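You operate a simulated robot arm through the tools that you are given. There is no shell and no other tool. Be economical: measure what you need, move in short steps, check, and stop when the job is done.

You are at the controls of a simulated robot arm. One attempt, no reset.

## Task
Blow the dust off the blue cap on the turntable.
Fine: turntable and air knob on till it is clean, both off again; the cap stays there. Where these are worked on the way, their far stop is far enough and under half their travel is too little: air knob.
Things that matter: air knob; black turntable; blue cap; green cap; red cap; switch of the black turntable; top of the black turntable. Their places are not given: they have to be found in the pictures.

The check looks at the end state, three seconds after you hand in, the way a careful person would. Anything else that was tipped, shoved, dropped, spilled or broken makes it a failure. A push-on lid holds only when it is set on centred and level and pressed home; a screw cap is set on level and turned clockwise until tight.

## Robot
A 6-joint arm with a two-finger parallel gripper, fixed in place. Base frame: the origin is at the foot of the arm, x ahead of it, y to its left, z up; the work surface is at about z = 0. Units: mm, degrees, N and s.
With the tool pointing down near the work surface it reaches from about 160 to 420 mm from the base axis. Its first joint turns from -66.0 to 66.0 degrees. Payload 1.57 kg.
Tool frame: the origin (TCP) lies between the finger pads and is the grasp point; the fingertips stand 30 mm ahead of it; z points along the fingers, y is the line along which they close. The gripper opens to 80 mm. The fingers are 17 mm wide and 12 mm thick; the gripper's body (40 by 82 mm) begins 80 mm behind the TCP.
Orientation is told as [roll, pitch, yaw] about the base's x, y, z axes, in that order, counted from this pose: with the fingers straight down and closing along the base's y, the tool's x points along the base's -x, its y along +y and its z along -z.

## Interface
- The arm moves only by the tool arm_command. Its argument "plan" is a list of rows, each a list of 7 numbers: the shift along the base's x, y, z in m, then the turn, a rotation vector about the base's x, y, z in rad, then the finger opening in m, from 0 to 0.08. In form: [[tx, ty, tz, ax, ay, az, fingers], ...]. A call has 1 to 10 rows; each row shifts and turns the commanded pose from where the row before left it. Each row takes 0.2 s and may step no farther than 50 mm and 8.6 degrees from the row before; otherwise, or with a gripper value out of range, the whole call is refused. A pose out of reach is approached as far as the arm can. The call stops where the force on the tool passes 40 N (or 10 N more than at its start, if that is more) or the arm is blocked; 0.2 s more then pass. The fingers move at their own pace (about 153 mm/s each) and stop on an object; they squeeze with about 36 N. The grip force told is the motor's: it shows also when the fingers shut on nothing. Time passes only in rows, and 0.2 s behind the last, so rows that do not move let the fingers close. The reply holds the time, the measured pose of the TCP, the force on the tool along the base axes, the opening and the grip force, in the units named above and with some noise, with the torque about the TCP (base axes, N m) and any sound that the robot's microphone picked up.
- Cameras (640 x 400 px; columns grow to the right, rows downward): "scene" is fixed at [61.8, -339.1, 417]; the picture's right is [0.70, -0.71, 0.00], its down [-0.45, -0.44, -0.78] and it looks along [0.56, 0.54, -0.63] (base axes); focal length 250 px, centre (320, 200). "wrist" rides on the gripper at [72, -7, -122] in the tool frame; the picture's right is [0.09, 1.00, 0.00], its down [-0.84, 0.08, -0.54] and it looks along [-0.54, 0.05, 0.84] (tool axes); focal length 238 px, centre (320, 200).
- capture(camera): a new picture of that camera. The clock stands still meanwhile.
- point_at(camera, pixels): there is no depth. For up to 12 entries [column, row, z] of the newest picture of that camera ("zoom" is the newest enlarged one), the place [x, y] in the base frame at which the ray of that pixel passes the height z, good to about 2 mm. The clock stands still meanwhile.
- zoom(camera, box): a new picture of the part [left, top, right, bottom] of that camera's present view, enlarged. The clock stands still meanwhile.
- job_done(): hands the job in; it is judged then, once.

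Go step by step. Measure first, check grasps and placings, and put right what went wrong. The budget is 80 turns and 38 pictures, counting those below and the enlarged ones. Unless the task says otherwise, let go and move clear before handing in, and close with one line.

The tools are called after "Emit:" by a JSON object that holds its "api" and its "payload". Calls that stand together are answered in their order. arm_command: Moves the arm, as the interface text tells. Its arguments: {"type":"object","properties":{"plan":{"type":"array","items":{"type":"array","items":{"type":"number"}}}},"required":["plan"]} The other tools are called the same way: capture (camera) takes a picture; point_at (camera, pixels) gives the place at which the rays of pixels pass given heights; zoom (camera, box) takes an enlarged picture of a part of a camera's view; job_done () hands the job in.

At the start:

```text
clock: 0.0
tcp_pos: [229.5, -5.3, 257.8]
tcp_rot: [0.0, -0.2, 0.0]
ft_force: [-0.1, 0.3, -0.8]
wrist_torque: [-0.04, 0.0, -0.01]
grip_width: 79.9
grasp_force: 0.1
```

scene: 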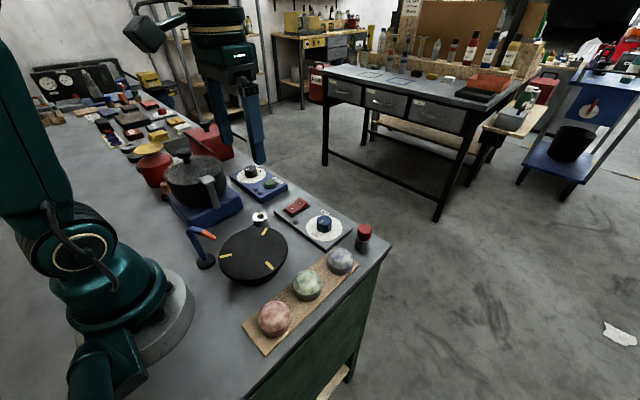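
wrist: 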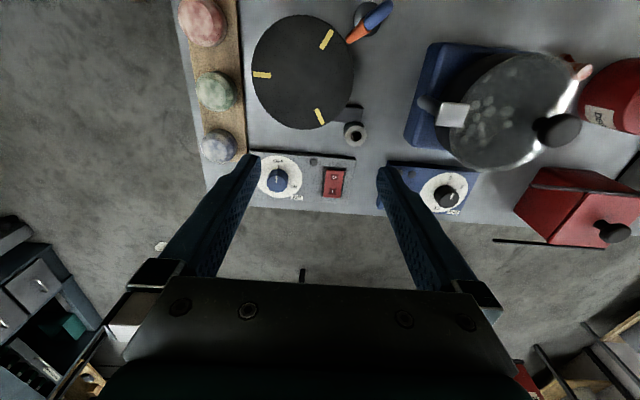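

The scene shows three dusty caps on a wooden strip (near 275,318; 307,284; 340,261), a black turntable (253,255) with an air nozzle, and a knob and rocker panel (323,225). I'll zoom in on these for detail.

Emit:
{"api": "zoom", "payload": {"camera": "scene", "box": [180, 150, 400, 360]}}

Emit:
{"api": "zoom", "payload": {"camera": "wrist", "box": [160, 0, 480, 220]}}

```text
1.90 times, centred on (290, 255) of scene
```

zoom: 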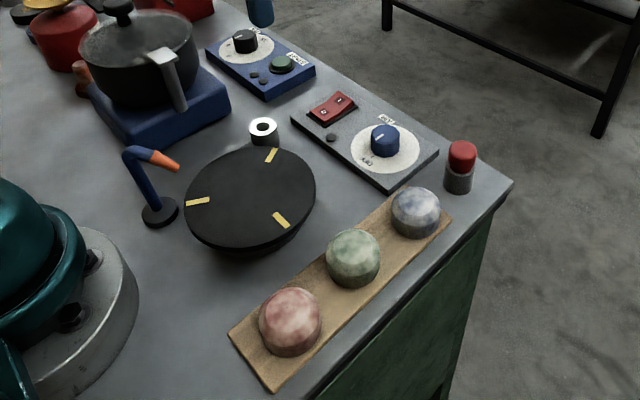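

```text
1.82 times, centred on (320, 110) of wrist
```

zoom: 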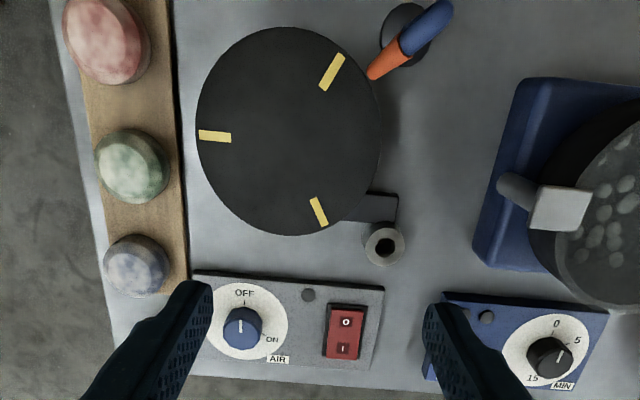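

The red rocker (O/I) and blue AIR knob share one panel. A small ring and tab sit beside the turntable. I'll measure positions at several heights and look closer at the panel.

Emit:
{"api": "point_at", "payload": {"camera": "wrist", "pixels": [[219, 146, 30], [219, 146, 0], [303, 72, 40], [303, 72, 60], [279, 180, 30], [335, 182, 20], [326, 39, 40], [262, 75, 40], [319, 116, 40], [355, 133, 20], [201, 22, 30], [215, 91, 30]]}}

Emit:
{"api": "point_at", "payload": {"camera": "scene", "pixels": [[340, 261, 30], [340, 261, 45], [253, 252, 40], [253, 252, 60], [323, 218, 30], [297, 207, 20], [275, 231, 40], [248, 219, 40], [276, 265, 40], [260, 218, 20], [275, 318, 30], [307, 284, 30]]}}

Emit:
{"api": "zoom", "payload": {"camera": "scene", "box": [180, 190, 300, 290]}}

Emit:
{"api": "zoom", "payload": {"camera": "scene", "box": [270, 180, 380, 290]}}

```text
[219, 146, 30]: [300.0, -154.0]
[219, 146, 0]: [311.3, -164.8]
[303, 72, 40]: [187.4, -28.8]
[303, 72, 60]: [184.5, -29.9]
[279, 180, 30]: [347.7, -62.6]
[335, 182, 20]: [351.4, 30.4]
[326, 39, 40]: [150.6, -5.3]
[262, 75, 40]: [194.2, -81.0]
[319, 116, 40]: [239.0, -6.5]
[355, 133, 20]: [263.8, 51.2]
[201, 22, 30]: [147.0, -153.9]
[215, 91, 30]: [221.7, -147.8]
```

```text
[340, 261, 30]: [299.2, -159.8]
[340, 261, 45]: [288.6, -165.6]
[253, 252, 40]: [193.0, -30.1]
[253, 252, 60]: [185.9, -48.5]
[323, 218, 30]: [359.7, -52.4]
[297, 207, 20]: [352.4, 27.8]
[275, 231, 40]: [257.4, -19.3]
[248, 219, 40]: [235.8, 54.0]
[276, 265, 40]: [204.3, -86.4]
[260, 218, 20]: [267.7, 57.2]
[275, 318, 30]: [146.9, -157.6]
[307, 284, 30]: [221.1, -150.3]
```

```text
4.00 times, centred on (240, 240) of scene
```

zoom: 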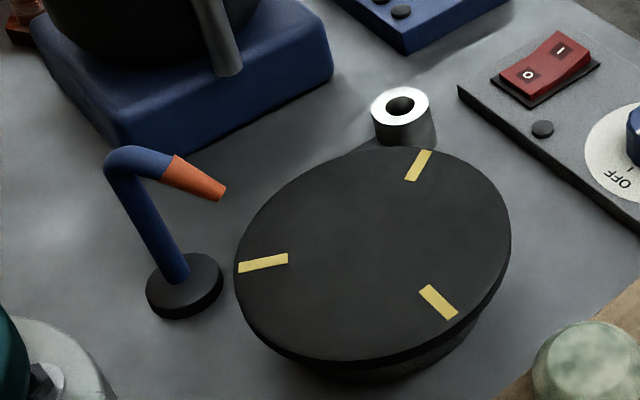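

```text
3.64 times, centred on (325, 235) of scene
```

zoom: 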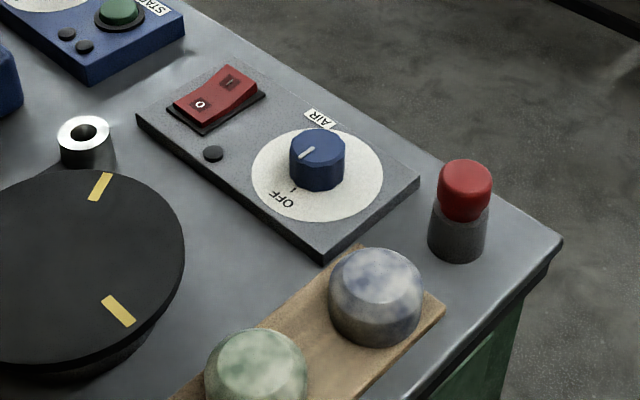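

The blue cap sits at about (303,-157), its mid-height near z=22. The turntable top is near z=40, centred around (190,-30). I'll measure the nozzle, rim and marks with better pixels, and move above the blue cap.

Emit:
{"api": "point_at", "payload": {"camera": "wrist", "pixels": [[348, 41, 60], [348, 41, 80], [385, 15, 80], [385, 15, 100], [252, 75, 40], [354, 75, 40], [300, 15, 40], [303, 129, 40]]}}

Emit:
{"api": "arm_command", "payload": {"plan": [[0.015, -0.03, -0.025, 0, 0, 0, 0.08], [0.015, -0.03, -0.025, 0, 0, 0, 0.08], [0.015, -0.03, -0.025, 0, 0, 0, 0.08], [0.015, -0.03, -0.025, 0, 0, 0, 0.08], [0.013, -0.032, -0.025, 0, 0, 0, 0.08], [0, 0, 0, 0, 0, 0, 0.08]]}}

Emit:
{"api": "capture", "payload": {"camera": "wrist"}}

```text
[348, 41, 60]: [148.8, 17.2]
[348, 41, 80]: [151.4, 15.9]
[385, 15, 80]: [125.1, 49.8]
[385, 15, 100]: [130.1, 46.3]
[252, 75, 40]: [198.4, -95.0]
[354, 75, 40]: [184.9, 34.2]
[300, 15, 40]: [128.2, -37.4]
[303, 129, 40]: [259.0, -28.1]
```

```text
clock: 1.4
tcp_pos: [303.5, -158.4, 132.3]
tcp_rot: [-0.1, -0.2, 0.1]
ft_force: [0.3, -0.4, 0.6]
wrist_torque: [-0.01, -0.01, 0.0]
grip_width: 80.0
grasp_force: 0.1
```

```text
31 pictures are left
```

wrist: 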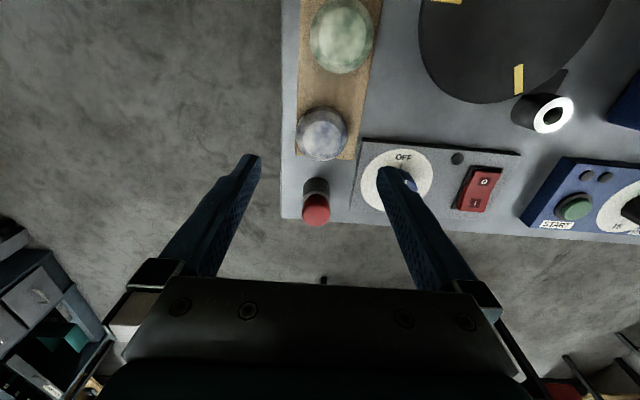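

Cap appears at (322,133) and the red-topped bottle at (316,205). I'll measure both, plus the knob panel corner, before I descend.

Emit:
{"api": "point_at", "payload": {"camera": "wrist", "pixels": [[322, 133, 22], [297, 135, 22], [348, 135, 22], [322, 161, 10], [324, 116, 35], [316, 188, 30], [316, 210, 60], [362, 138, 12], [352, 160, 5], [301, 158, 5], [355, 205, 12], [370, 60, 8]]}}

Emit:
{"api": "zoom", "payload": {"camera": "wrist", "box": [270, 80, 390, 230]}}

```text
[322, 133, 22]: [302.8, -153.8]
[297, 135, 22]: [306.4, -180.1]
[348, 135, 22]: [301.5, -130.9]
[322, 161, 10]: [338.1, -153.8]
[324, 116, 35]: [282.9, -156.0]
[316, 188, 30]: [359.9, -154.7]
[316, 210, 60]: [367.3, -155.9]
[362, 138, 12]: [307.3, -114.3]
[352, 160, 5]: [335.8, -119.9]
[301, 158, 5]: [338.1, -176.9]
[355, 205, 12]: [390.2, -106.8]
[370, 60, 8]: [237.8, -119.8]
```

```text
2.67 times, centred on (330, 155) of wrist
```

zoom: 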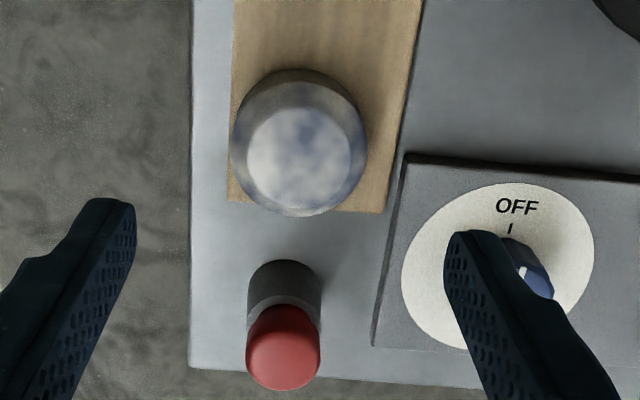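

Cap is ~49 mm wide, centred about (302,-155.5), with its base on the strip (z≈8). I'll narrow the fingers to 60 mm to clear the panel, descend to TCP z≈43 (tips at z≈13) and close.

Emit:
{"api": "arm_command", "payload": {"plan": [[-0.0015, 0.003, -0.02, 0, 0, 0, 0.06], [0, 0, -0.025, 0, 0, 0, 0.06], [0, 0, -0.02, 0, 0, 0, 0.06], [0, 0, -0.015, 0, 0, 0, 0.06], [0, 0, -0.009, 0, 0, 0, 0.06], [0, 0, 0, 0, 0, 0, 0.06]]}}

Emit:
{"api": "zoom", "payload": {"camera": "scene", "box": [270, 180, 400, 300]}}

```text
clock: 2.8
tcp_pos: [300.5, -153.3, 43.8]
tcp_rot: [0.0, -0.3, 0.1]
ft_force: [0.2, 0.6, 0.4]
wrist_torque: [-0.01, 0.01, -0.02]
grip_width: 59.9
grasp_force: 0.1
```

```text
3.33 times, centred on (335, 240) of scene
```

zoom: 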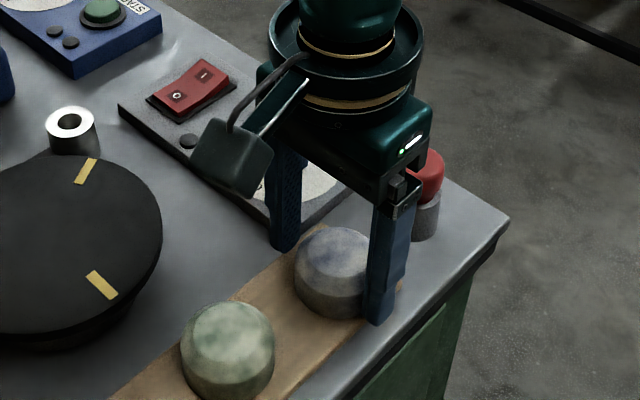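

The fingers straddle the cap cleanly with no contact force. I'll shift 2 mm toward -y and close.

Emit:
{"api": "arm_command", "payload": {"plan": [[0.0015, -0.002, 0, 0, 0, 0, 0.06], [0, 0, 0, 0, 0, 0, 0.052], [0, 0, 0, 0, 0, 0, 0.04], [0, 0, 0, 0, 0, 0, 0.04], [0, 0, 0, 0, 0, 0, 0.04]]}}

```text
clock: 4.0
tcp_pos: [303.1, -155.6, 43.4]
tcp_rot: [0.1, -0.2, 0.0]
ft_force: [0.2, 0.2, 0.1]
wrist_torque: [0.06, 0.0, 0.03]
grip_width: 48.5
grasp_force: 35.9
```

The grip holds at 48.5 mm with 36 N. I'll lift and take a picture to check.

Emit:
{"api": "arm_command", "payload": {"plan": [[0, 0, 0.01, 0, 0, 0, 0.04], [0, 0, 0.02, 0, 0, 0, 0.04], [0, 0, 0.03, 0, 0, 0, 0.04], [0, 0, 0.03, 0, 0, 0, 0.04], [0, 0, 0.02, 0, 0, 0, 0.04], [0, 0, 0, 0, 0, 0, 0.04]]}}

Emit:
{"api": "capture", "payload": {"camera": "scene"}}

```text
clock: 5.4
tcp_pos: [304.1, -156.6, 154.5]
tcp_rot: [0.0, -0.2, 0.0]
ft_force: [-0.2, 0.7, -1.4]
wrist_torque: [-0.02, 0.02, 0.01]
grip_width: 48.6
grasp_force: 35.8
```

```text
28 pictures are left
```

scene: 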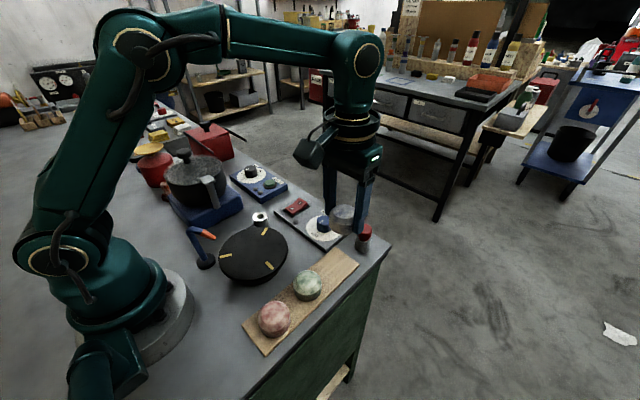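

The cap is held and level. Next I'll carry it over the disc centre (193.6,-30.4), staying high.

Emit:
{"api": "arm_command", "payload": {"plan": [[-0.0184, 0.021, 0, 0, 0, 0, 0.04], [-0.0184, 0.021, 0, 0, 0, 0, 0.04], [-0.0184, 0.021, 0, 0, 0, 0, 0.04], [-0.0184, 0.021, 0, 0, 0, 0, 0.04], [-0.0184, 0.021, 0, 0, 0, 0, 0.04], [-0.0184, 0.021, 0, 0, 0, 0, 0.04], [0, 0, -0.02, 0, 0, 0, 0.04], [0, 0, -0.015, 0, 0, 0, 0.04], [0, 0, 0, 0, 0, 0, 0.04]]}}

Emit:
{"api": "zoom", "payload": {"camera": "scene", "box": [180, 180, 320, 290]}}

```text
clock: 7.4
tcp_pos: [192.1, -30.5, 117.1]
tcp_rot: [-0.1, -0.2, 0.0]
ft_force: [0.0, 0.1, -1.2]
wrist_torque: [-0.02, 0.0, 0.01]
grip_width: 48.6
grasp_force: 36.2
```

```text
3.64 times, centred on (250, 235) of scene
```

zoom: 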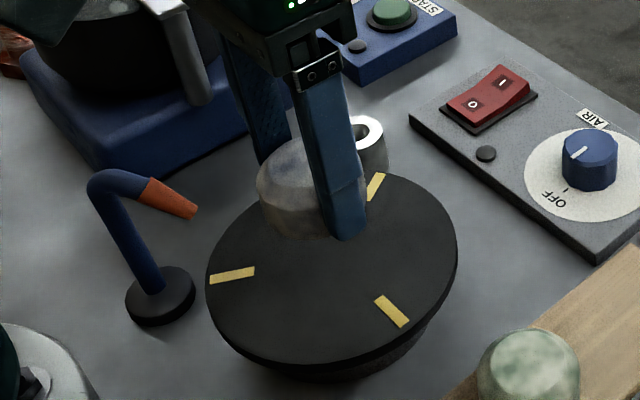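

The cap is above the disc and clear of the nozzle. I'll descend in smaller steps and watch the force.

Emit:
{"api": "arm_command", "payload": {"plan": [[0.0015, 0, -0.015, 0, 0, 0, 0.04], [0, 0, -0.012, 0, 0, 0, 0.04], [0, 0, -0.006, 0, 0, 0, 0.04], [0, 0, -0.003, 0, 0, 0, 0.04], [0, 0, -0.002, 0, 0, 0, 0.04]]}}

```text
clock: 8.6
tcp_pos: [193.8, -29.0, 80.4]
tcp_rot: [0.0, -0.3, 0.0]
ft_force: [0.1, -0.7, -1.4]
wrist_torque: [0.0, -0.01, 0.02]
grip_width: 48.9
grasp_force: 36.0
```

Emit:
{"api": "arm_command", "payload": {"plan": [[0, 0, -0.0015, 0, 0, 0, 0.04], [0, 0, -0.0015, 0, 0, 0, 0.04]]}}

Emit:
{"api": "zoom", "payload": {"camera": "scene", "box": [200, 200, 310, 290]}}

```text
clock: 9.2
tcp_pos: [193.7, -29.3, 77.2]
tcp_rot: [0.0, 0.0, 0.0]
ft_force: [-0.4, 0.2, -1.7]
wrist_torque: [0.05, -0.02, -0.03]
grip_width: 48.6
grasp_force: 35.6
```

```text
4.44 times, centred on (255, 245) of scene
```

zoom: 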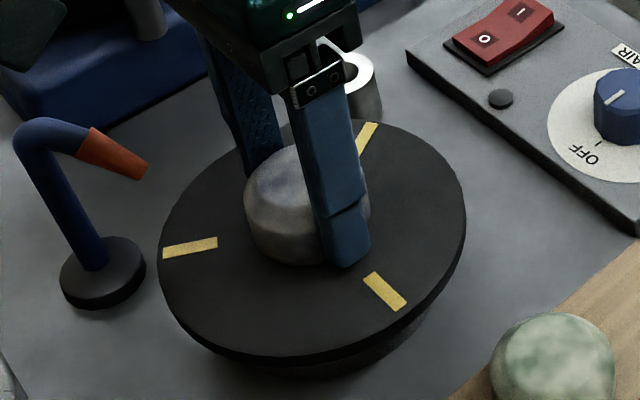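

No contact force yet (still −1.7 N, the cap's weight), so I'll continue down in 1 mm steps.

Emit:
{"api": "arm_command", "payload": {"plan": [[0, 0, -0.001, 0, 0, 0, 0.04], [0, 0, -0.001, 0, 0, 0, 0.04], [0, 0, -0.001, 0, 0, 0, 0.04]]}}

```text
clock: 10.0
tcp_pos: [193.9, -29.9, 75.6]
tcp_rot: [-0.1, -0.1, 0.1]
ft_force: [-6.6, -4.9, 23.7]
wrist_torque: [-0.07, 0.14, 0.02]
grip_width: 48.6
grasp_force: 35.8
```

There is contact (23.7 N) at z=75.6. I'll ease up 1 mm, open to 60 and rise straight up.

Emit:
{"api": "arm_command", "payload": {"plan": [[0, 0, 0.001, 0, 0, 0, 0.04], [0, 0, 0, 0, 0, 0, 0.05], [0, 0, 0, 0, 0, 0, 0.06], [0, 0, 0, 0, 0, 0, 0.06], [0, 0, 0.02, 0, 0, 0, 0.06], [0, 0, 0.04, 0, 0, 0, 0.06], [0, 0, 0.045, 0, 0, 0, 0.06], [0.03, 0, 0.03, 0, 0, 0, 0.04], [0.04, 0, 0, 0, 0, 0, 0.02], [0.03, 0, 0, 0, 0, 0, 0.0]]}}

Emit:
{"api": "capture", "payload": {"camera": "wrist"}}

Emit:
{"api": "zoom", "payload": {"camera": "scene", "box": [180, 180, 360, 290]}}

```text
clock: 12.2
tcp_pos: [292.1, -28.1, 211.2]
tcp_rot: [0.0, -0.1, 0.1]
ft_force: [0.4, -0.1, 0.1]
wrist_torque: [-0.03, 0.0, 0.0]
grip_width: 0.3
grasp_force: 21.2
```

```text
25 pictures are left
```

wrist: 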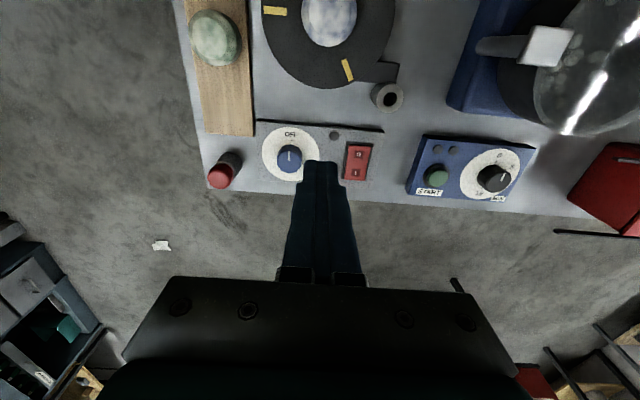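

```text
3.56 times, centred on (270, 235) of scene
```

zoom: 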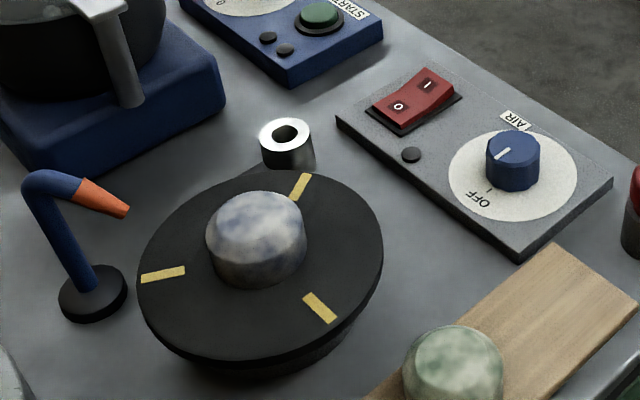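

The cap rests upright on the disc. Next I'll locate the rocker ends and knob from both cameras.

Emit:
{"api": "zoom", "payload": {"camera": "wrist", "box": [250, 110, 400, 200]}}

Emit:
{"api": "point_at", "payload": {"camera": "wrist", "pixels": [[358, 155, 18], [355, 173, 18], [355, 173, 24], [290, 157, 40], [290, 157, 30], [260, 121, 12], [384, 131, 12], [290, 155, 12]]}}

Emit:
{"api": "capture", "payload": {"camera": "scene"}}

Emit:
{"api": "point_at", "payload": {"camera": "scene", "pixels": [[291.9, 208.6, 18], [299.5, 201.3, 18], [299.5, 201.3, 24], [325, 219, 40], [325, 219, 30], [325.6, 228.3, 12], [325.6, 228.3, 14]]}}

```text
4.27 times, centred on (325, 155) of wrist
```

zoom: 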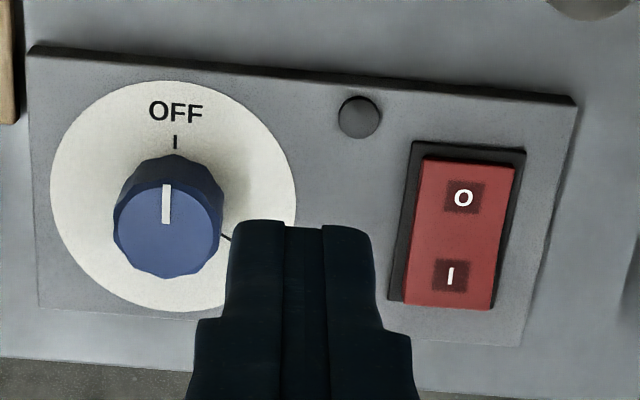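

```text
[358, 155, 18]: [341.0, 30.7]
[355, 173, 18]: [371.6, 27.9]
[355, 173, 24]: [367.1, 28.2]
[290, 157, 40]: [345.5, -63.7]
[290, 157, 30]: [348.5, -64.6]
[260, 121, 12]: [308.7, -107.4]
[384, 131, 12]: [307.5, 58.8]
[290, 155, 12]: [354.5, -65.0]
```

```text
22 pictures are left
```

scene: 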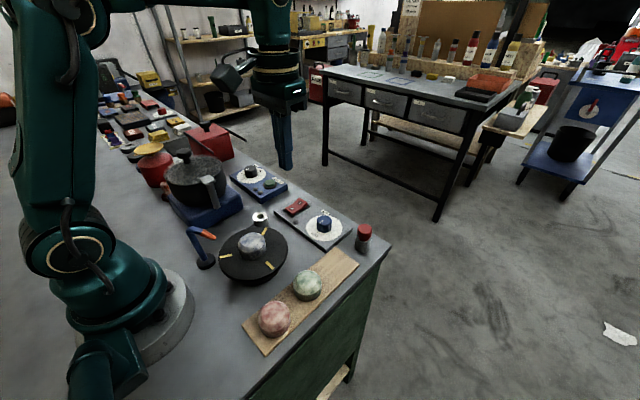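

```text
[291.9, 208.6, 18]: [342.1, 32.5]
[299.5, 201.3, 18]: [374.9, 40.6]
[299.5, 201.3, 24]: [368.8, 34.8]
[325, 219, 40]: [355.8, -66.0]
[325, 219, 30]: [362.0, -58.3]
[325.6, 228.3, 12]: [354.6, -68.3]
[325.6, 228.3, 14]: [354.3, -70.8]
```

The rocker's I end is at about (367,29) and raised, and the knob axis is at about (353.5,-65). I'll go over the I end with closed fingers and press.

Emit:
{"api": "arm_command", "payload": {"plan": [[0.025, 0.019, -0.03, 0, 0, 0, 0], [0.025, 0.019, -0.03, 0, 0, 0, 0], [0.025, 0.019, -0.03, 0, 0, 0, 0], [0, 0, -0.03, 0, 0, 0, 0], [0, 0, -0.018, 0, 0, 0, 0], [0, 0, 0, 0, 0, 0, 0]]}}

Emit:
{"api": "zoom", "payload": {"camera": "scene", "box": [250, 160, 360, 260]}}

```text
clock: 13.6
tcp_pos: [367.6, 27.0, 74.5]
tcp_rot: [0.1, -0.2, 0.0]
ft_force: [0.1, 0.7, -0.8]
wrist_torque: [-0.07, 0.04, -0.02]
grip_width: 0.0
grasp_force: 21.6
```

```text
4.00 times, centred on (305, 210) of scene
```

zoom: 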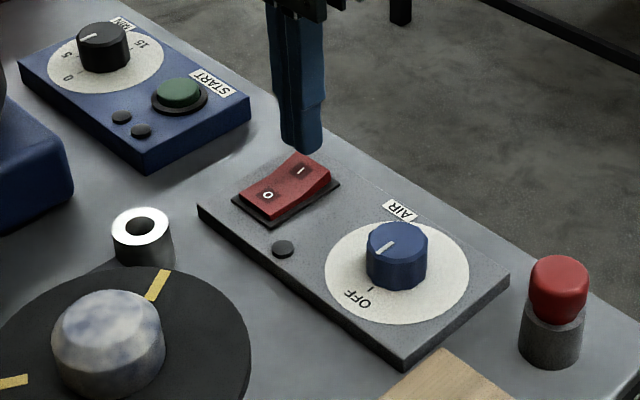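

The fingertips hang over the I end at about z=44. I'll press down in small steps.

Emit:
{"api": "arm_command", "payload": {"plan": [[0, 0, -0.01, 0, 0, 0, 0], [0, 0, -0.005, 0, 0, 0, 0], [0, 0, -0.003, 0, 0, 0, 0], [0, 0, -0.003, 0, 0, 0, 0], [0, 0, -0.002, 0, 0, 0, 0], [0, 0, -0.002, 0, 0, 0, 0], [0, 0, -0.002, 0, 0, 0, 0]]}}

```text
clock: 14.9
tcp_pos: [369.0, 27.0, 51.6]
tcp_rot: [-0.1, -0.2, 0.1]
ft_force: [-1.0, 0.0, 4.0]
wrist_torque: [0.01, 0.08, 0.0]
grip_width: 0.0
grasp_force: 21.0
stopped in row 6: the force on the tool passed its limit at 48 N (the readings are from after the stop); the commanded pose is now the measured one
```

Force rose and dropped back (4 N afterwards), so the rocker has likely flipped. I'll rise and look.

Emit:
{"api": "arm_command", "payload": {"plan": [[0, 0, 0.02, 0, 0, 0, 0], [0, 0, 0.04, 0, 0, 0, 0.03], [-0.004, -0.03, 0.02, 0, 0, 0.14, 0.06], [-0.004, -0.03, 0, 0, 0, 0.14, 0.06], [-0.004, -0.03, 0, 0, 0, 0.14, 0.06]]}}

Emit:
{"api": "zoom", "payload": {"camera": "scene", "box": [190, 180, 380, 290]}}

```text
clock: 16.1
tcp_pos: [358.8, -61.4, 134.2]
tcp_rot: [-0.1, -0.2, 24.2]
ft_force: [0.5, -0.5, 0.7]
wrist_torque: [-0.02, 0.0, 0.0]
grip_width: 60.1
grasp_force: 0.0
```

```text
3.37 times, centred on (285, 235) of scene
```

zoom: 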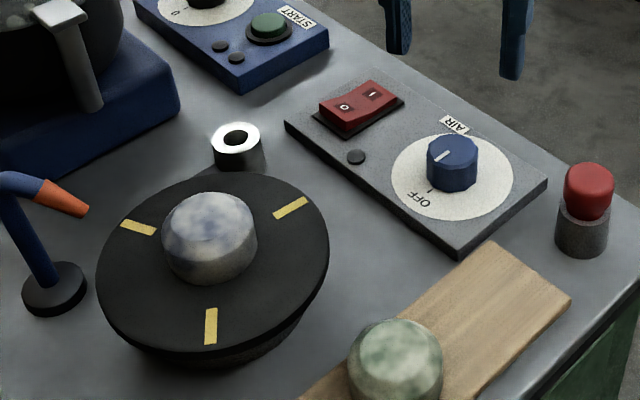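

The turntable marks have moved, so it is running, with the I side pressed. I'll pre-turn to about +52°, centre over the knob at (353.5,-65) and lower to TCP z≈47.

Emit:
{"api": "arm_command", "payload": {"plan": [[-0.0025, -0.002, 0, 0, 0, 0.125, 0.06], [-0.0025, -0.002, 0, 0, 0, 0.125, 0.06], [0, 0, 0, 0, 0, 0.125, 0.06], [0, 0, 0, 0, 0, 0.125, 0.06], [0, 0, -0.03, 0, 0, 0, 0.06], [0, 0, -0.02, 0, 0, 0, 0.06], [0, 0, 0, 0, 0, 0, 0.06]]}}

Emit:
{"api": "capture", "payload": {"camera": "wrist"}}

Emit:
{"api": "zoom", "payload": {"camera": "scene", "box": [270, 170, 380, 270]}}

```text
clock: 17.7
tcp_pos: [352.0, -65.6, 81.9]
tcp_rot: [-0.1, -0.3, 52.8]
ft_force: [0.2, 0.4, 0.5]
wrist_torque: [0.01, -0.01, 0.02]
grip_width: 59.9
grasp_force: 0.1
```

```text
19 pictures are left
```

wrist: 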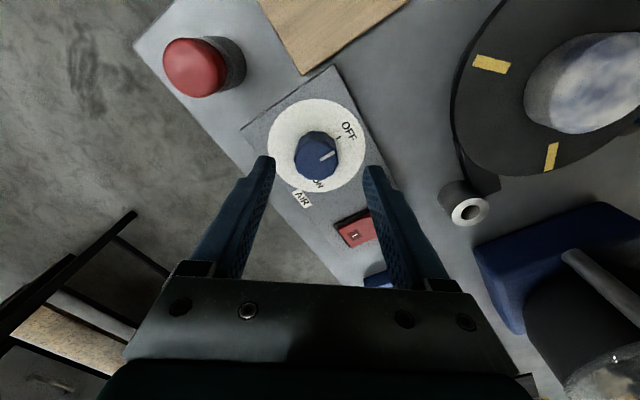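

```text
4.00 times, centred on (325, 220) of scene
```

zoom: 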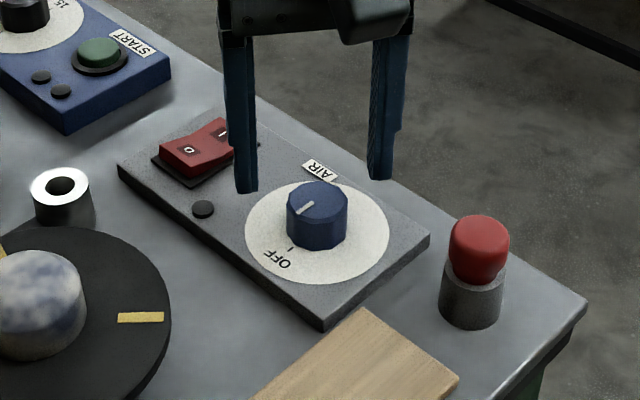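

Emit:
{"api": "point_at", "payload": {"camera": "wrist", "pixels": [[315, 159, 35], [315, 145, 12], [316, 140, 12], [294, 152, 25], [340, 150, 25]]}}

Emit:
{"api": "zoom", "payload": {"camera": "wrist", "box": [240, 80, 400, 220]}}

```text
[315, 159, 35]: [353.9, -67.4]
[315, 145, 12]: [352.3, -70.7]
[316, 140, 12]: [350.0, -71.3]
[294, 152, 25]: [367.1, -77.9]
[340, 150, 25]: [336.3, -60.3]
```

```text
2.86 times, centred on (320, 150) of wrist
```

zoom: 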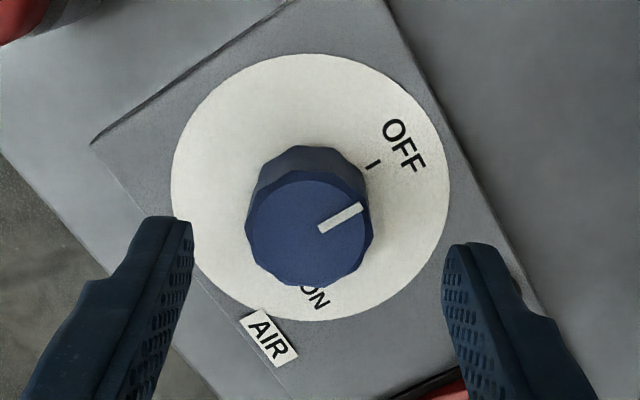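

The knob axis refines to about (353,-67), and ON is roughly 110° clockwise from OFF. I'll correct by 2 mm, lower to z≈46 and close on the knob.

Emit:
{"api": "arm_command", "payload": {"plan": [[0.001, -0.002, -0.012, 0, 0, 0, 0.06], [0, 0, -0.012, 0, 0, 0, 0.06], [0, 0, -0.008, 0, 0, 0, 0.06], [0, 0, -0.003, 0, 0, 0, 0.06], [0, 0, 0, 0, 0, 0, 0.045], [0, 0, 0, 0, 0, 0, 0.038], [0, 0, 0, 0, 0, 0, 0.02], [0, 0, 0, 0, 0, 0, 0.02]]}}

```text
clock: 19.5
tcp_pos: [351.9, -68.4, 48.1]
tcp_rot: [-0.2, -0.1, 52.7]
ft_force: [7.3, -5.0, -7.8]
wrist_torque: [0.11, 0.22, -0.07]
grip_width: 33.4
grasp_force: 41.4
```

The knob is gripped at 33.4 mm with small side forces. I'll turn clockwise in stages, watching the torque.

Emit:
{"api": "arm_command", "payload": {"plan": [[0.0005, -0.0004, 0, 0, 0, -0.13, 0.02], [0, 0, 0, 0, 0, -0.13, 0.02], [0, 0, 0, 0, 0, -0.13, 0.02], [0, 0, 0, 0, 0, -0.13, 0.02], [0, 0, 0, 0, 0, -0.13, 0.02], [0, 0, 0, 0, 0, -0.13, 0.02]]}}

```text
clock: 20.2
tcp_pos: [351.9, -68.5, 46.6]
tcp_rot: [0.5, 0.2, 34.5]
ft_force: [-4.2, 1.0, 2.0]
wrist_torque: [-0.14, -0.63, -0.01]
grip_width: 33.6
grasp_force: 41.7
stopped in row 3: the force on the tool passed its limit at 44 N (the readings are from after the stop); the commanded pose is now the measured one
```

The call stopped after 18° on force (44 N), probably from being slightly off the knob's axis. I'll look before continuing.

Emit:
{"api": "zoom", "payload": {"camera": "wrist", "box": [220, 100, 420, 240]}}

Emit:
{"api": "zoom", "payload": {"camera": "scene", "box": [200, 170, 380, 280]}}

```text
2.86 times, centred on (320, 170) of wrist
```

zoom: 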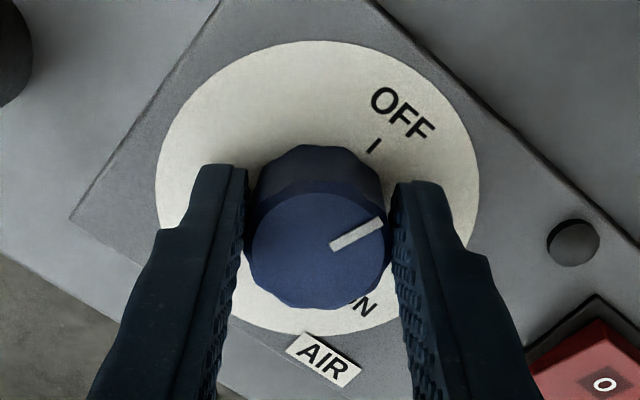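

```text
3.56 times, centred on (290, 225) of scene
```

zoom: 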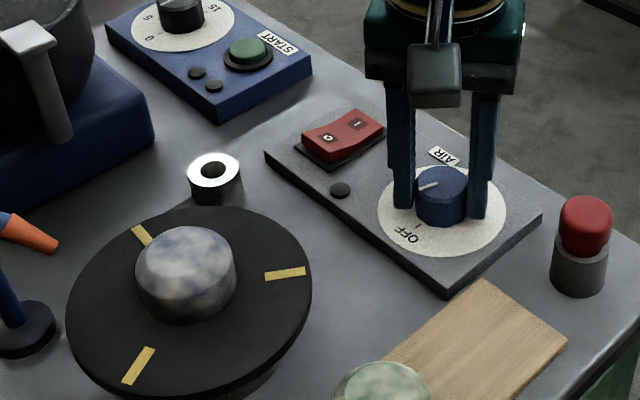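

The knob did turn with the fingers. I'll measure the dial and knob centres again to rotate about the true axis.

Emit:
{"api": "point_at", "payload": {"camera": "wrist", "pixels": [[319, 165.8, 12], [319.6, 186, 35], [319.6, 186, 38], [319.6, 186, 32]]}}

Emit:
{"api": "arm_command", "payload": {"plan": [[0, 0, 0, 0, 0, 0, 0.02]]}}

```text
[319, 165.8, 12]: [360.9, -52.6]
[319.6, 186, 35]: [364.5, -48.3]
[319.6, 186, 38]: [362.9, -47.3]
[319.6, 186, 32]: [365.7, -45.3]
```

```text
clock: 20.6
tcp_pos: [351.0, -65.6, 47.6]
tcp_rot: [0.5, 0.2, 34.5]
ft_force: [-2.7, 2.5, 3.9]
wrist_torque: [-0.43, -0.19, 0.02]
grip_width: 33.5
grasp_force: 41.2
```

Those points mixed poses, so I'll discard them. I'll open slightly, recentre on the averaged axis (353.8,-66.5), regrip and check the side force.

Emit:
{"api": "arm_command", "payload": {"plan": [[0, 0, 0, 0, 0, 0, 0.045], [0, 0, 0, 0, 0, 0, 0.045], [0.002, 0.0005, 0.001, 0, 0, 0, 0.045], [0, 0, 0, 0, 0, 0, 0.045]]}}

Emit:
{"api": "capture", "payload": {"camera": "wrist"}}

Emit:
{"api": "point_at", "payload": {"camera": "wrist", "pixels": [[319, 165.8, 12], [319.6, 186, 35]]}}

```text
clock: 21.6
tcp_pos: [353.8, -67.6, 48.5]
tcp_rot: [0.5, 0.1, 34.4]
ft_force: [0.1, -0.4, 0.5]
wrist_torque: [0.01, 0.02, 0.01]
grip_width: 45.2
grasp_force: 0.0
```

```text
14 pictures are left
```

wrist: 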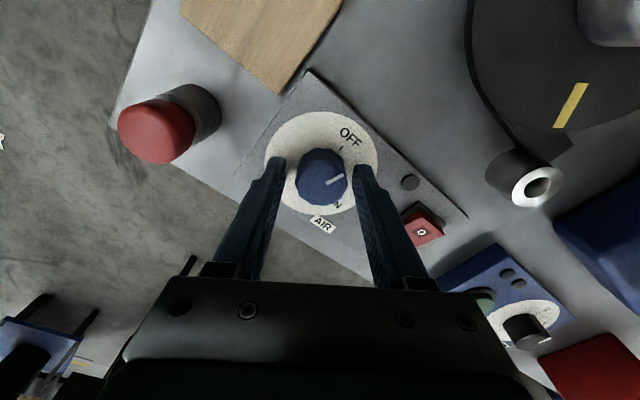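

```text
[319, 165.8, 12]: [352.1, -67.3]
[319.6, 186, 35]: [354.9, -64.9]
```

The dial centre here gives about (353,-66.5), which matches the TCP. I'll regrip and rotate in smaller steps.

Emit:
{"api": "arm_command", "payload": {"plan": [[0, 0.0005, 0, 0, 0, 0, 0.036], [0, 0, 0, 0, 0, 0, 0.02], [0, 0, 0, 0, 0, 0, 0.02]]}}

Emit:
{"api": "arm_command", "payload": {"plan": [[0, 0, 0, 0, 0, -0.07, 0.02], [0, 0, 0, 0, 0, -0.07, 0.02], [0, 0, 0, 0, 0, -0.07, 0.02], [0, 0, 0, 0, 0, -0.07, 0.02]]}}

```text
clock: 22.4
tcp_pos: [352.4, -66.7, 46.9]
tcp_rot: [0.6, 0.2, 34.6]
ft_force: [-9.0, 11.1, 4.0]
wrist_torque: [-0.24, -0.18, 0.07]
grip_width: 33.7
grasp_force: 42.0
```

```text
clock: 23.4
tcp_pos: [352.4, -68.0, 48.4]
tcp_rot: [0.7, 0.4, 18.3]
ft_force: [-22.7, 18.1, 10.0]
wrist_torque: [0.01, -0.34, 0.06]
grip_width: 33.5
grasp_force: 41.9
```

The side force on the tool is (−23, +18), so the axis lies toward −x,+y. I'll yield 1 mm that way while turning on.

Emit:
{"api": "arm_command", "payload": {"plan": [[-0.001, 0.0008, 0, 0, 0, 0, 0.02], [0, 0, 0, 0, 0, -0.07, 0.02], [0, 0, 0, 0, 0, -0.07, 0.02]]}}

```text
clock: 24.2
tcp_pos: [351.3, -65.8, 47.5]
tcp_rot: [0.5, 0.3, 10.3]
ft_force: [-10.4, 13.0, -12.9]
wrist_torque: [-0.4, 0.14, 0.03]
grip_width: 33.3
grasp_force: 40.8
```

Emit:
{"api": "arm_command", "payload": {"plan": [[-0.0005, 0.0006, -0.0005, 0, 0, -0.07, 0.02], [0, 0, 0, 0, 0, -0.07, 0.02], [0, 0, 0, 0, 0, -0.07, 0.02], [0, 0, 0, 0, 0, -0.07, 0.02]]}}

```text
clock: 25.2
tcp_pos: [351.6, -65.0, 48.0]
tcp_rot: [0.7, 0.3, -5.7]
ft_force: [-5.0, 21.3, -9.7]
wrist_torque: [-0.23, 1.14, 0.07]
grip_width: 33.8
grasp_force: 41.6
```

Rotation is at −5.7°, with 58° turned so far. I'll yield slightly in +y and keep turning.

Emit:
{"api": "arm_command", "payload": {"plan": [[-0.0003, 0.001, -0.0004, 0, 0, -0.07, 0.02], [0, 0, 0, 0, 0, -0.07, 0.02], [0, 0, 0, 0, 0, -0.07, 0.02], [0, 0, 0, 0, 0, -0.07, 0.02]]}}

Emit:
{"api": "zoom", "payload": {"camera": "wrist", "box": [220, 100, 420, 240]}}

```text
clock: 26.2
tcp_pos: [352.2, -63.5, 48.0]
tcp_rot: [0.8, 0.0, -21.7]
ft_force: [-7.2, 23.3, 11.0]
wrist_torque: [0.04, 0.97, 0.03]
grip_width: 33.7
grasp_force: 41.3
```

```text
2.86 times, centred on (320, 170) of wrist
```

zoom: 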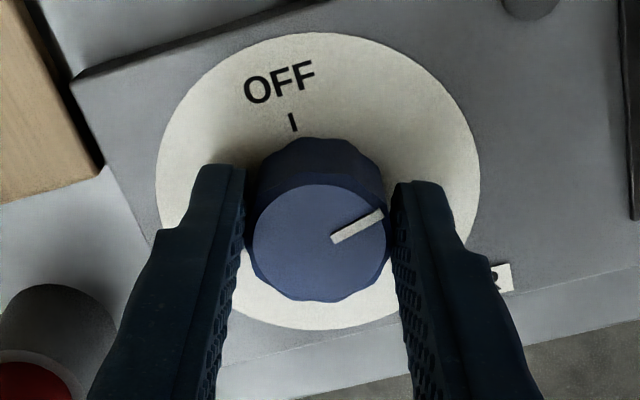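

The knob is about 75° from OFF and following well. I'll continue to the stop.

Emit:
{"api": "arm_command", "payload": {"plan": [[-0.0003, 0.001, 0, 0, 0, -0.07, 0.02], [0, 0, 0, 0, 0, -0.07, 0.02], [0, 0, 0, 0, 0, -0.07, 0.02], [0, 0, 0, 0, 0, -0.07, 0.02]]}}

Emit:
{"api": "arm_command", "payload": {"plan": [[0, 0.0006, 0, 0, 0, -0.07, 0.02], [0, 0, 0, 0, 0, -0.07, 0.02], [0, 0, 0, 0, 0, -0.07, 0.02]]}}

```text
clock: 27.2
tcp_pos: [353.0, -62.9, 47.8]
tcp_rot: [0.8, -0.1, -37.8]
ft_force: [13.5, 15.9, 0.5]
wrist_torque: [-0.08, 0.48, 0.11]
grip_width: 33.7
grasp_force: 41.0
```

```text
clock: 28.0
tcp_pos: [353.8, -63.2, 48.1]
tcp_rot: [0.7, -0.1, -49.8]
ft_force: [22.9, 12.6, -2.1]
wrist_torque: [0.1, 0.45, 0.08]
grip_width: 33.5
grasp_force: 42.1
```

About 102° is turned and the torque has not jumped. I'll check the pictures for the ON position and whether the dust is clearing.

Emit:
{"api": "capture", "payload": {"camera": "wrist"}}

Emit:
{"api": "zoom", "payload": {"camera": "scene", "box": [190, 180, 370, 290]}}

```text
12 pictures are left
```

wrist: 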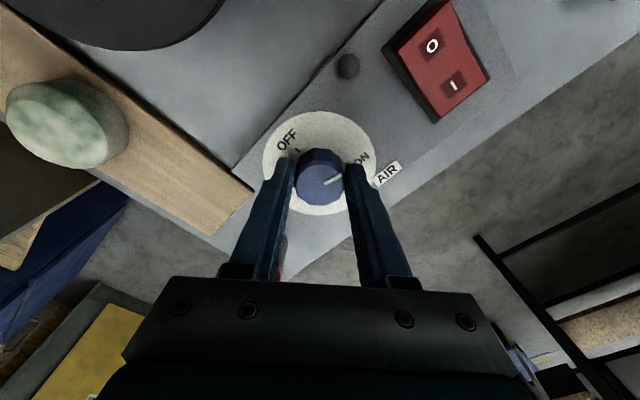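

```text
3.56 times, centred on (280, 235) of scene
```

zoom: 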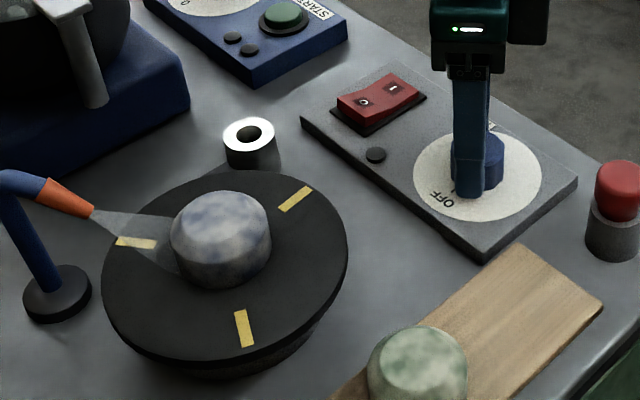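

Air is now blowing on the cap (jet visible at 130,225), and the pointer is near ON. I'll ease the side load, nudge a bit further and wait while gripping.

Emit:
{"api": "arm_command", "payload": {"plan": [[0.001, 0.0004, 0, 0, 0, -0.05, 0.02], [0, 0, 0, 0, 0, -0.05, 0.02], [0, 0, 0, 0, 0, 0, 0.02], [0, 0, 0, 0, 0, 0, 0.02], [0, 0, 0, 0, 0, 0, 0.02], [0, 0, 0, 0, 0, 0, 0.02], [0, 0, 0, 0, 0, 0, 0.02], [0, 0, 0, 0, 0, 0, 0.02], [0, 0, 0, 0, 0, 0, 0.02], [0, 0, 0, 0, 0, 0, 0.02]]}}

Emit:
{"api": "arm_command", "payload": {"plan": [[0, 0, 0, 0, 0, 0, 0.02], [0, 0, 0, 0, 0, 0, 0.02], [0, 0, 0, 0, 0, 0, 0.02], [0, 0, 0, 0, 0, 0, 0.02], [0, 0, 0, 0, 0, 0, 0.02], [0, 0, 0, 0, 0, 0, 0.02], [0, 0, 0, 0, 0, 0, 0.02], [0, 0, 0, 0, 0, 0, 0.02], [0, 0, 0, 0, 0, 0, 0.02], [0, 0, 0, 0, 0, 0, 0.02]]}}

Emit:
{"api": "zoom", "payload": {"camera": "scene", "box": [190, 180, 370, 290]}}

```text
clock: 30.2
tcp_pos: [352.8, -62.8, 48.0]
tcp_rot: [0.7, -0.2, -55.5]
ft_force: [19.3, 8.7, 11.3]
wrist_torque: [-0.24, -0.01, 0.08]
grip_width: 33.6
grasp_force: 41.7
```

```text
clock: 32.4
tcp_pos: [352.5, -62.4, 48.3]
tcp_rot: [0.7, 0.0, -55.5]
ft_force: [20.3, 5.7, 11.4]
wrist_torque: [-0.26, 0.02, 0.09]
grip_width: 33.7
grasp_force: 41.6
```

```text
3.56 times, centred on (280, 235) of scene
```

zoom: 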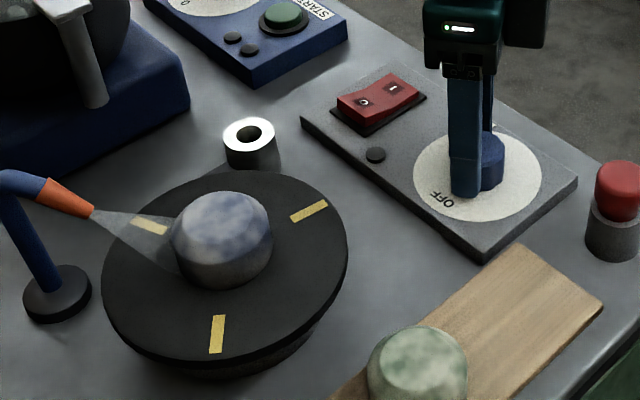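

The cap is already bluer, so I'll keep waiting.

Emit:
{"api": "arm_command", "payload": {"plan": [[0, 0, 0, 0, 0, 0, 0.02], [0, 0, 0, 0, 0, 0, 0.02], [0, 0, 0, 0, 0, 0, 0.02], [0, 0, 0, 0, 0, 0, 0.02], [0, 0, 0, 0, 0, 0, 0.02], [0, 0, 0, 0, 0, 0, 0.02], [0, 0, 0, 0, 0, 0, 0.02], [0, 0, 0, 0, 0, 0, 0.02], [0, 0, 0, 0, 0, 0, 0.02], [0, 0, 0, 0, 0, 0, 0.02]]}}

Emit:
{"api": "arm_command", "payload": {"plan": [[0, 0, 0, 0, 0, 0, 0.02], [0, 0, 0, 0, 0, 0, 0.02], [0, 0, 0, 0, 0, 0, 0.02], [0, 0, 0, 0, 0, 0, 0.02], [0, 0, 0, 0, 0, 0, 0.02], [0, 0, 0, 0, 0, 0, 0.02], [0, 0, 0, 0, 0, 0, 0.02], [0, 0, 0, 0, 0, 0, 0.02], [0, 0, 0, 0, 0, 0, 0.02], [0, 0, 0, 0, 0, 0, 0.02]]}}

Emit:
{"api": "arm_command", "payload": {"plan": [[0, 0, 0, 0, 0, 0, 0.02], [0, 0, 0, 0, 0, 0, 0.02], [0, 0, 0, 0, 0, 0, 0.02], [0, 0, 0, 0, 0, 0, 0.02], [0, 0, 0, 0, 0, 0, 0.02], [0, 0, 0, 0, 0, 0, 0.02], [0, 0, 0, 0, 0, 0, 0.02], [0, 0, 0, 0, 0, 0, 0.02], [0, 0, 0, 0, 0, 0, 0.02], [0, 0, 0, 0, 0, 0, 0.02]]}}

Emit:
{"api": "zoom", "payload": {"camera": "scene", "box": [190, 200, 310, 290]}}

```text
clock: 34.6
tcp_pos: [352.4, -62.4, 47.4]
tcp_rot: [0.7, -0.1, -55.4]
ft_force: [18.9, 3.9, 9.3]
wrist_torque: [-0.31, -0.02, 0.06]
grip_width: 33.8
grasp_force: 41.9
```

```text
clock: 36.8
tcp_pos: [352.2, -61.9, 47.3]
tcp_rot: [0.7, -0.1, -55.5]
ft_force: [20.8, 4.3, 8.7]
wrist_torque: [-0.33, 0.0, 0.06]
grip_width: 33.9
grasp_force: 42.0
```

```text
clock: 39.0
tcp_pos: [353.6, -62.7, 47.5]
tcp_rot: [0.7, -0.1, -55.6]
ft_force: [20.1, 4.4, 8.8]
wrist_torque: [-0.26, -0.03, 0.08]
grip_width: 33.5
grasp_force: 41.4
```

```text
4.44 times, centred on (250, 245) of scene
```

zoom: 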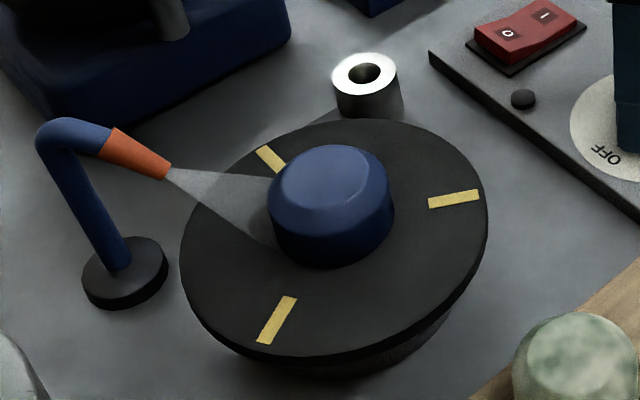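

The cap is clean and uniformly blue. I'll wait a little, then turn the knob back counter-clockwise while easing the side load.

Emit:
{"api": "arm_command", "payload": {"plan": [[0, 0, 0, 0, 0, 0, 0.02], [0, 0, 0, 0, 0, 0, 0.02], [0, 0, 0, 0, 0, 0, 0.02], [0, 0, 0, 0, 0, 0, 0.02], [0, 0, 0, 0, 0, 0, 0.02], [0.001, 0.0002, 0, 0, 0, 0.0, 0.02], [0, 0, 0, 0, 0, 0.07, 0.02], [0, 0, 0, 0, 0, 0.07, 0.02], [0, 0, 0, 0, 0, 0.07, 0.02]]}}

Emit:
{"api": "arm_command", "payload": {"plan": [[0, 0, 0, 0, 0, 0.07, 0.02], [0, 0, 0, 0, 0, 0.07, 0.02], [0, 0, 0, 0, 0, 0.07, 0.02]]}}

```text
clock: 41.0
tcp_pos: [352.9, -62.0, 47.6]
tcp_rot: [0.4, 0.1, -43.4]
ft_force: [3.1, 2.6, 27.4]
wrist_torque: [0.23, 0.65, -0.03]
grip_width: 33.4
grasp_force: 41.5
```

```text
clock: 41.8
tcp_pos: [352.0, -63.0, 47.4]
tcp_rot: [0.3, 0.2, -31.4]
ft_force: [-1.7, -9.7, 23.3]
wrist_torque: [-0.6, -0.05, -0.04]
grip_width: 33.5
grasp_force: 41.2
```

Emit:
{"api": "arm_command", "payload": {"plan": [[0, -0.0005, 0.001, 0, 0, 0.07, 0.02], [0, 0, 0, 0, 0, 0.07, 0.02], [0, 0, 0, 0, 0, 0.07, 0.02], [0, 0, 0, 0, 0, 0.07, 0.02]]}}

Emit:
{"api": "arm_command", "payload": {"plan": [[0, -0.0004, 0, 0, 0, 0.07, 0.02], [0, 0, 0, 0, 0, 0.07, 0.02], [0, 0, 0, 0, 0, 0.07, 0.02], [0, 0, 0, 0, 0, 0.07, 0.02]]}}

```text
clock: 42.8
tcp_pos: [351.3, -63.9, 48.1]
tcp_rot: [0.2, 0.4, -15.1]
ft_force: [-11.4, -17.8, 10.2]
wrist_torque: [-0.92, 0.18, -0.07]
grip_width: 33.6
grasp_force: 41.5
```

```text
clock: 43.8
tcp_pos: [351.5, -65.2, 47.1]
tcp_rot: [0.0, 0.3, 0.8]
ft_force: [-14.9, -29.7, -13.7]
wrist_torque: [-0.84, -0.26, -0.13]
grip_width: 33.5
grasp_force: 41.9
```

The knob is 56° back. The side force is (−15, −30), so I'll yield that way and continue.

Emit:
{"api": "arm_command", "payload": {"plan": [[-0.0005, -0.0012, -0.0006, 0, 0, 0, 0.02], [0, 0, 0, 0, 0, 0.07, 0.02], [0, 0, 0, 0, 0, 0.07, 0.02], [0, 0, 0, 0, 0, 0.07, 0.02]]}}

Emit:
{"api": "arm_command", "payload": {"plan": [[0, -0.0006, 0, 0, 0, 0.07, 0.02], [0, 0, 0, 0, 0, 0.07, 0.02], [0, 0, 0, 0, 0, 0.07, 0.02]]}}

```text
clock: 44.8
tcp_pos: [352.1, -65.4, 47.4]
tcp_rot: [0.2, 0.0, 12.9]
ft_force: [-10.9, -24.7, -7.6]
wrist_torque: [-0.66, -0.64, -0.1]
grip_width: 33.6
grasp_force: 41.2
```

```text
clock: 45.6
tcp_pos: [352.4, -66.9, 48.6]
tcp_rot: [0.0, 0.2, 24.0]
ft_force: [-0.1, -0.3, -3.6]
wrist_torque: [-0.3, -0.19, 0.01]
grip_width: 33.6
grasp_force: 41.2
stopped in row 3: the force on the tool passed its limit at 43 N (the readings are from after the stop); the commanded pose is now the measured one
```

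The load has relaxed at 24°, and about 29° remains. I'll continue in stages.

Emit:
{"api": "arm_command", "payload": {"plan": [[0, -0.0005, 0, 0, 0, 0.07, 0.02], [0, 0, 0, 0, 0, 0.07, 0.02], [0, -0.0005, 0, 0, 0, 0.07, 0.02]]}}

Emit:
{"api": "arm_command", "payload": {"plan": [[0, -0.0005, 0, 0, 0, 0.07, 0.02], [0, 0, 0, 0, 0, 0.07, 0.02], [0, 0, 0, 0, 0, 0.07, 0.02]]}}

```text
clock: 46.4
tcp_pos: [350.7, -67.3, 47.2]
tcp_rot: [0.2, 0.1, 36.1]
ft_force: [1.2, 5.7, 1.5]
wrist_torque: [-0.34, -0.35, 0.0]
grip_width: 33.8
grasp_force: 41.1
```

```text
clock: 47.2
tcp_pos: [353.1, -67.1, 47.0]
tcp_rot: [0.0, 0.0, 48.0]
ft_force: [14.4, 1.1, -3.7]
wrist_torque: [0.23, 0.37, -0.03]
grip_width: 33.5
grasp_force: 41.5
```

The knob is nearly at its starting angle (52.7°). I'll do the last few degrees against the stop and look.

Emit:
{"api": "arm_command", "payload": {"plan": [[0.0006, 0, 0, 0, 0, 0.06, 0.02], [0, 0, 0, 0, 0, 0.05, 0.02], [0, 0, 0, 0, 0, 0, 0.02]]}}

Emit:
{"api": "zoom", "payload": {"camera": "wrist", "box": [220, 100, 420, 240]}}

Emit:
{"api": "zoom", "payload": {"camera": "scene", "box": [190, 180, 370, 290]}}

```text
clock: 48.0
tcp_pos: [352.2, -67.2, 48.1]
tcp_rot: [0.0, 0.0, 54.3]
ft_force: [15.5, -0.8, -14.9]
wrist_torque: [0.05, -0.77, -0.4]
grip_width: 33.4
grasp_force: 41.5
```

```text
2.86 times, centred on (320, 170) of wrist
```

zoom: 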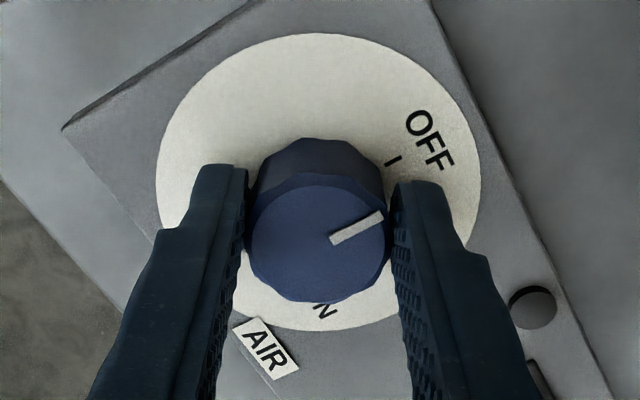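

```text
3.56 times, centred on (280, 235) of scene
```

zoom: 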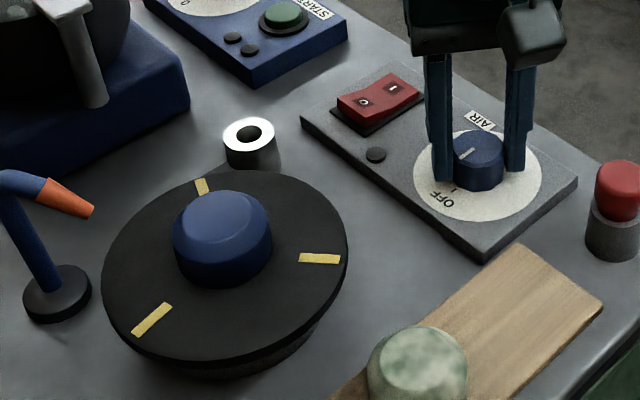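

The torque shows the stop, the pointer is at OFF and the jet is gone. I'll release, rise, turn the tool back and move over the rocker's O end (341,28).

Emit:
{"api": "arm_command", "payload": {"plan": [[0, 0, 0, 0, 0, 0, 0.05], [0, 0, 0, 0, 0, 0, 0.06], [0, 0, 0.03, 0, 0, 0, 0.06], [0, 0, 0.04, 0, 0, -0.135, 0.06], [-0.002, 0.015, 0, 0, 0, -0.135, 0.04], [-0.002, 0.02, 0, 0, 0, -0.135, 0.02], [-0.002, 0.02, 0, 0, 0, -0.135, 0.0], [-0.002, 0.02, 0, 0, 0, -0.135, 0.0], [-0.002, 0.02, 0, 0, 0, -0.135, 0.0], [-0.002, 0, 0, 0, 0, -0.135, 0.0]]}}

```text
clock: 50.2
tcp_pos: [339.3, 26.0, 116.5]
tcp_rot: [0.2, 0.2, 0.0]
ft_force: [0.1, 0.9, 1.0]
wrist_torque: [-0.03, 0.01, 0.04]
grip_width: 0.0
grasp_force: 21.6
```

I'm over the O end with fingers closed. Next I'll descend and press.

Emit:
{"api": "arm_command", "payload": {"plan": [[0.001, 0.002, -0.03, 0, 0, 0, 0], [0, 0, -0.02, 0, 0, 0, 0], [0, 0, -0.006, 0, 0, 0, 0], [0, 0, -0.003, 0, 0, 0, 0], [0, 0, -0.002, 0, 0, 0, 0], [0, 0, -0.002, 0, 0, 0, 0], [0, 0, -0.002, 0, 0, 0, 0]]}}

```text
clock: 51.8
tcp_pos: [342.6, 28.4, 52.3]
tcp_rot: [0.1, 0.2, 0.2]
ft_force: [-0.4, -1.6, -0.4]
wrist_torque: [0.0, 0.0, 0.02]
grip_width: 0.0
grasp_force: 21.6
```

Force is zero at z=52, so the rocker either flipped or hasn't been pressed far enough. I'll press a little more.

Emit:
{"api": "arm_command", "payload": {"plan": [[0, 0, -0.0015, 0, 0, 0, 0], [0, 0, -0.0015, 0, 0, 0, 0], [0, 0, -0.0015, 0, 0, 0, 0]]}}

```text
clock: 52.4
tcp_pos: [341.7, 29.6, 52.0]
tcp_rot: [0.1, 0.2, 0.1]
ft_force: [-1.0, -0.3, 2.8]
wrist_torque: [-0.01, 0.01, -0.06]
grip_width: 0.1
grasp_force: 21.4
stopped in row 2: the force on the tool passed its limit at 46 N (the readings are from after the stop); the commanded pose is now the measured one
```

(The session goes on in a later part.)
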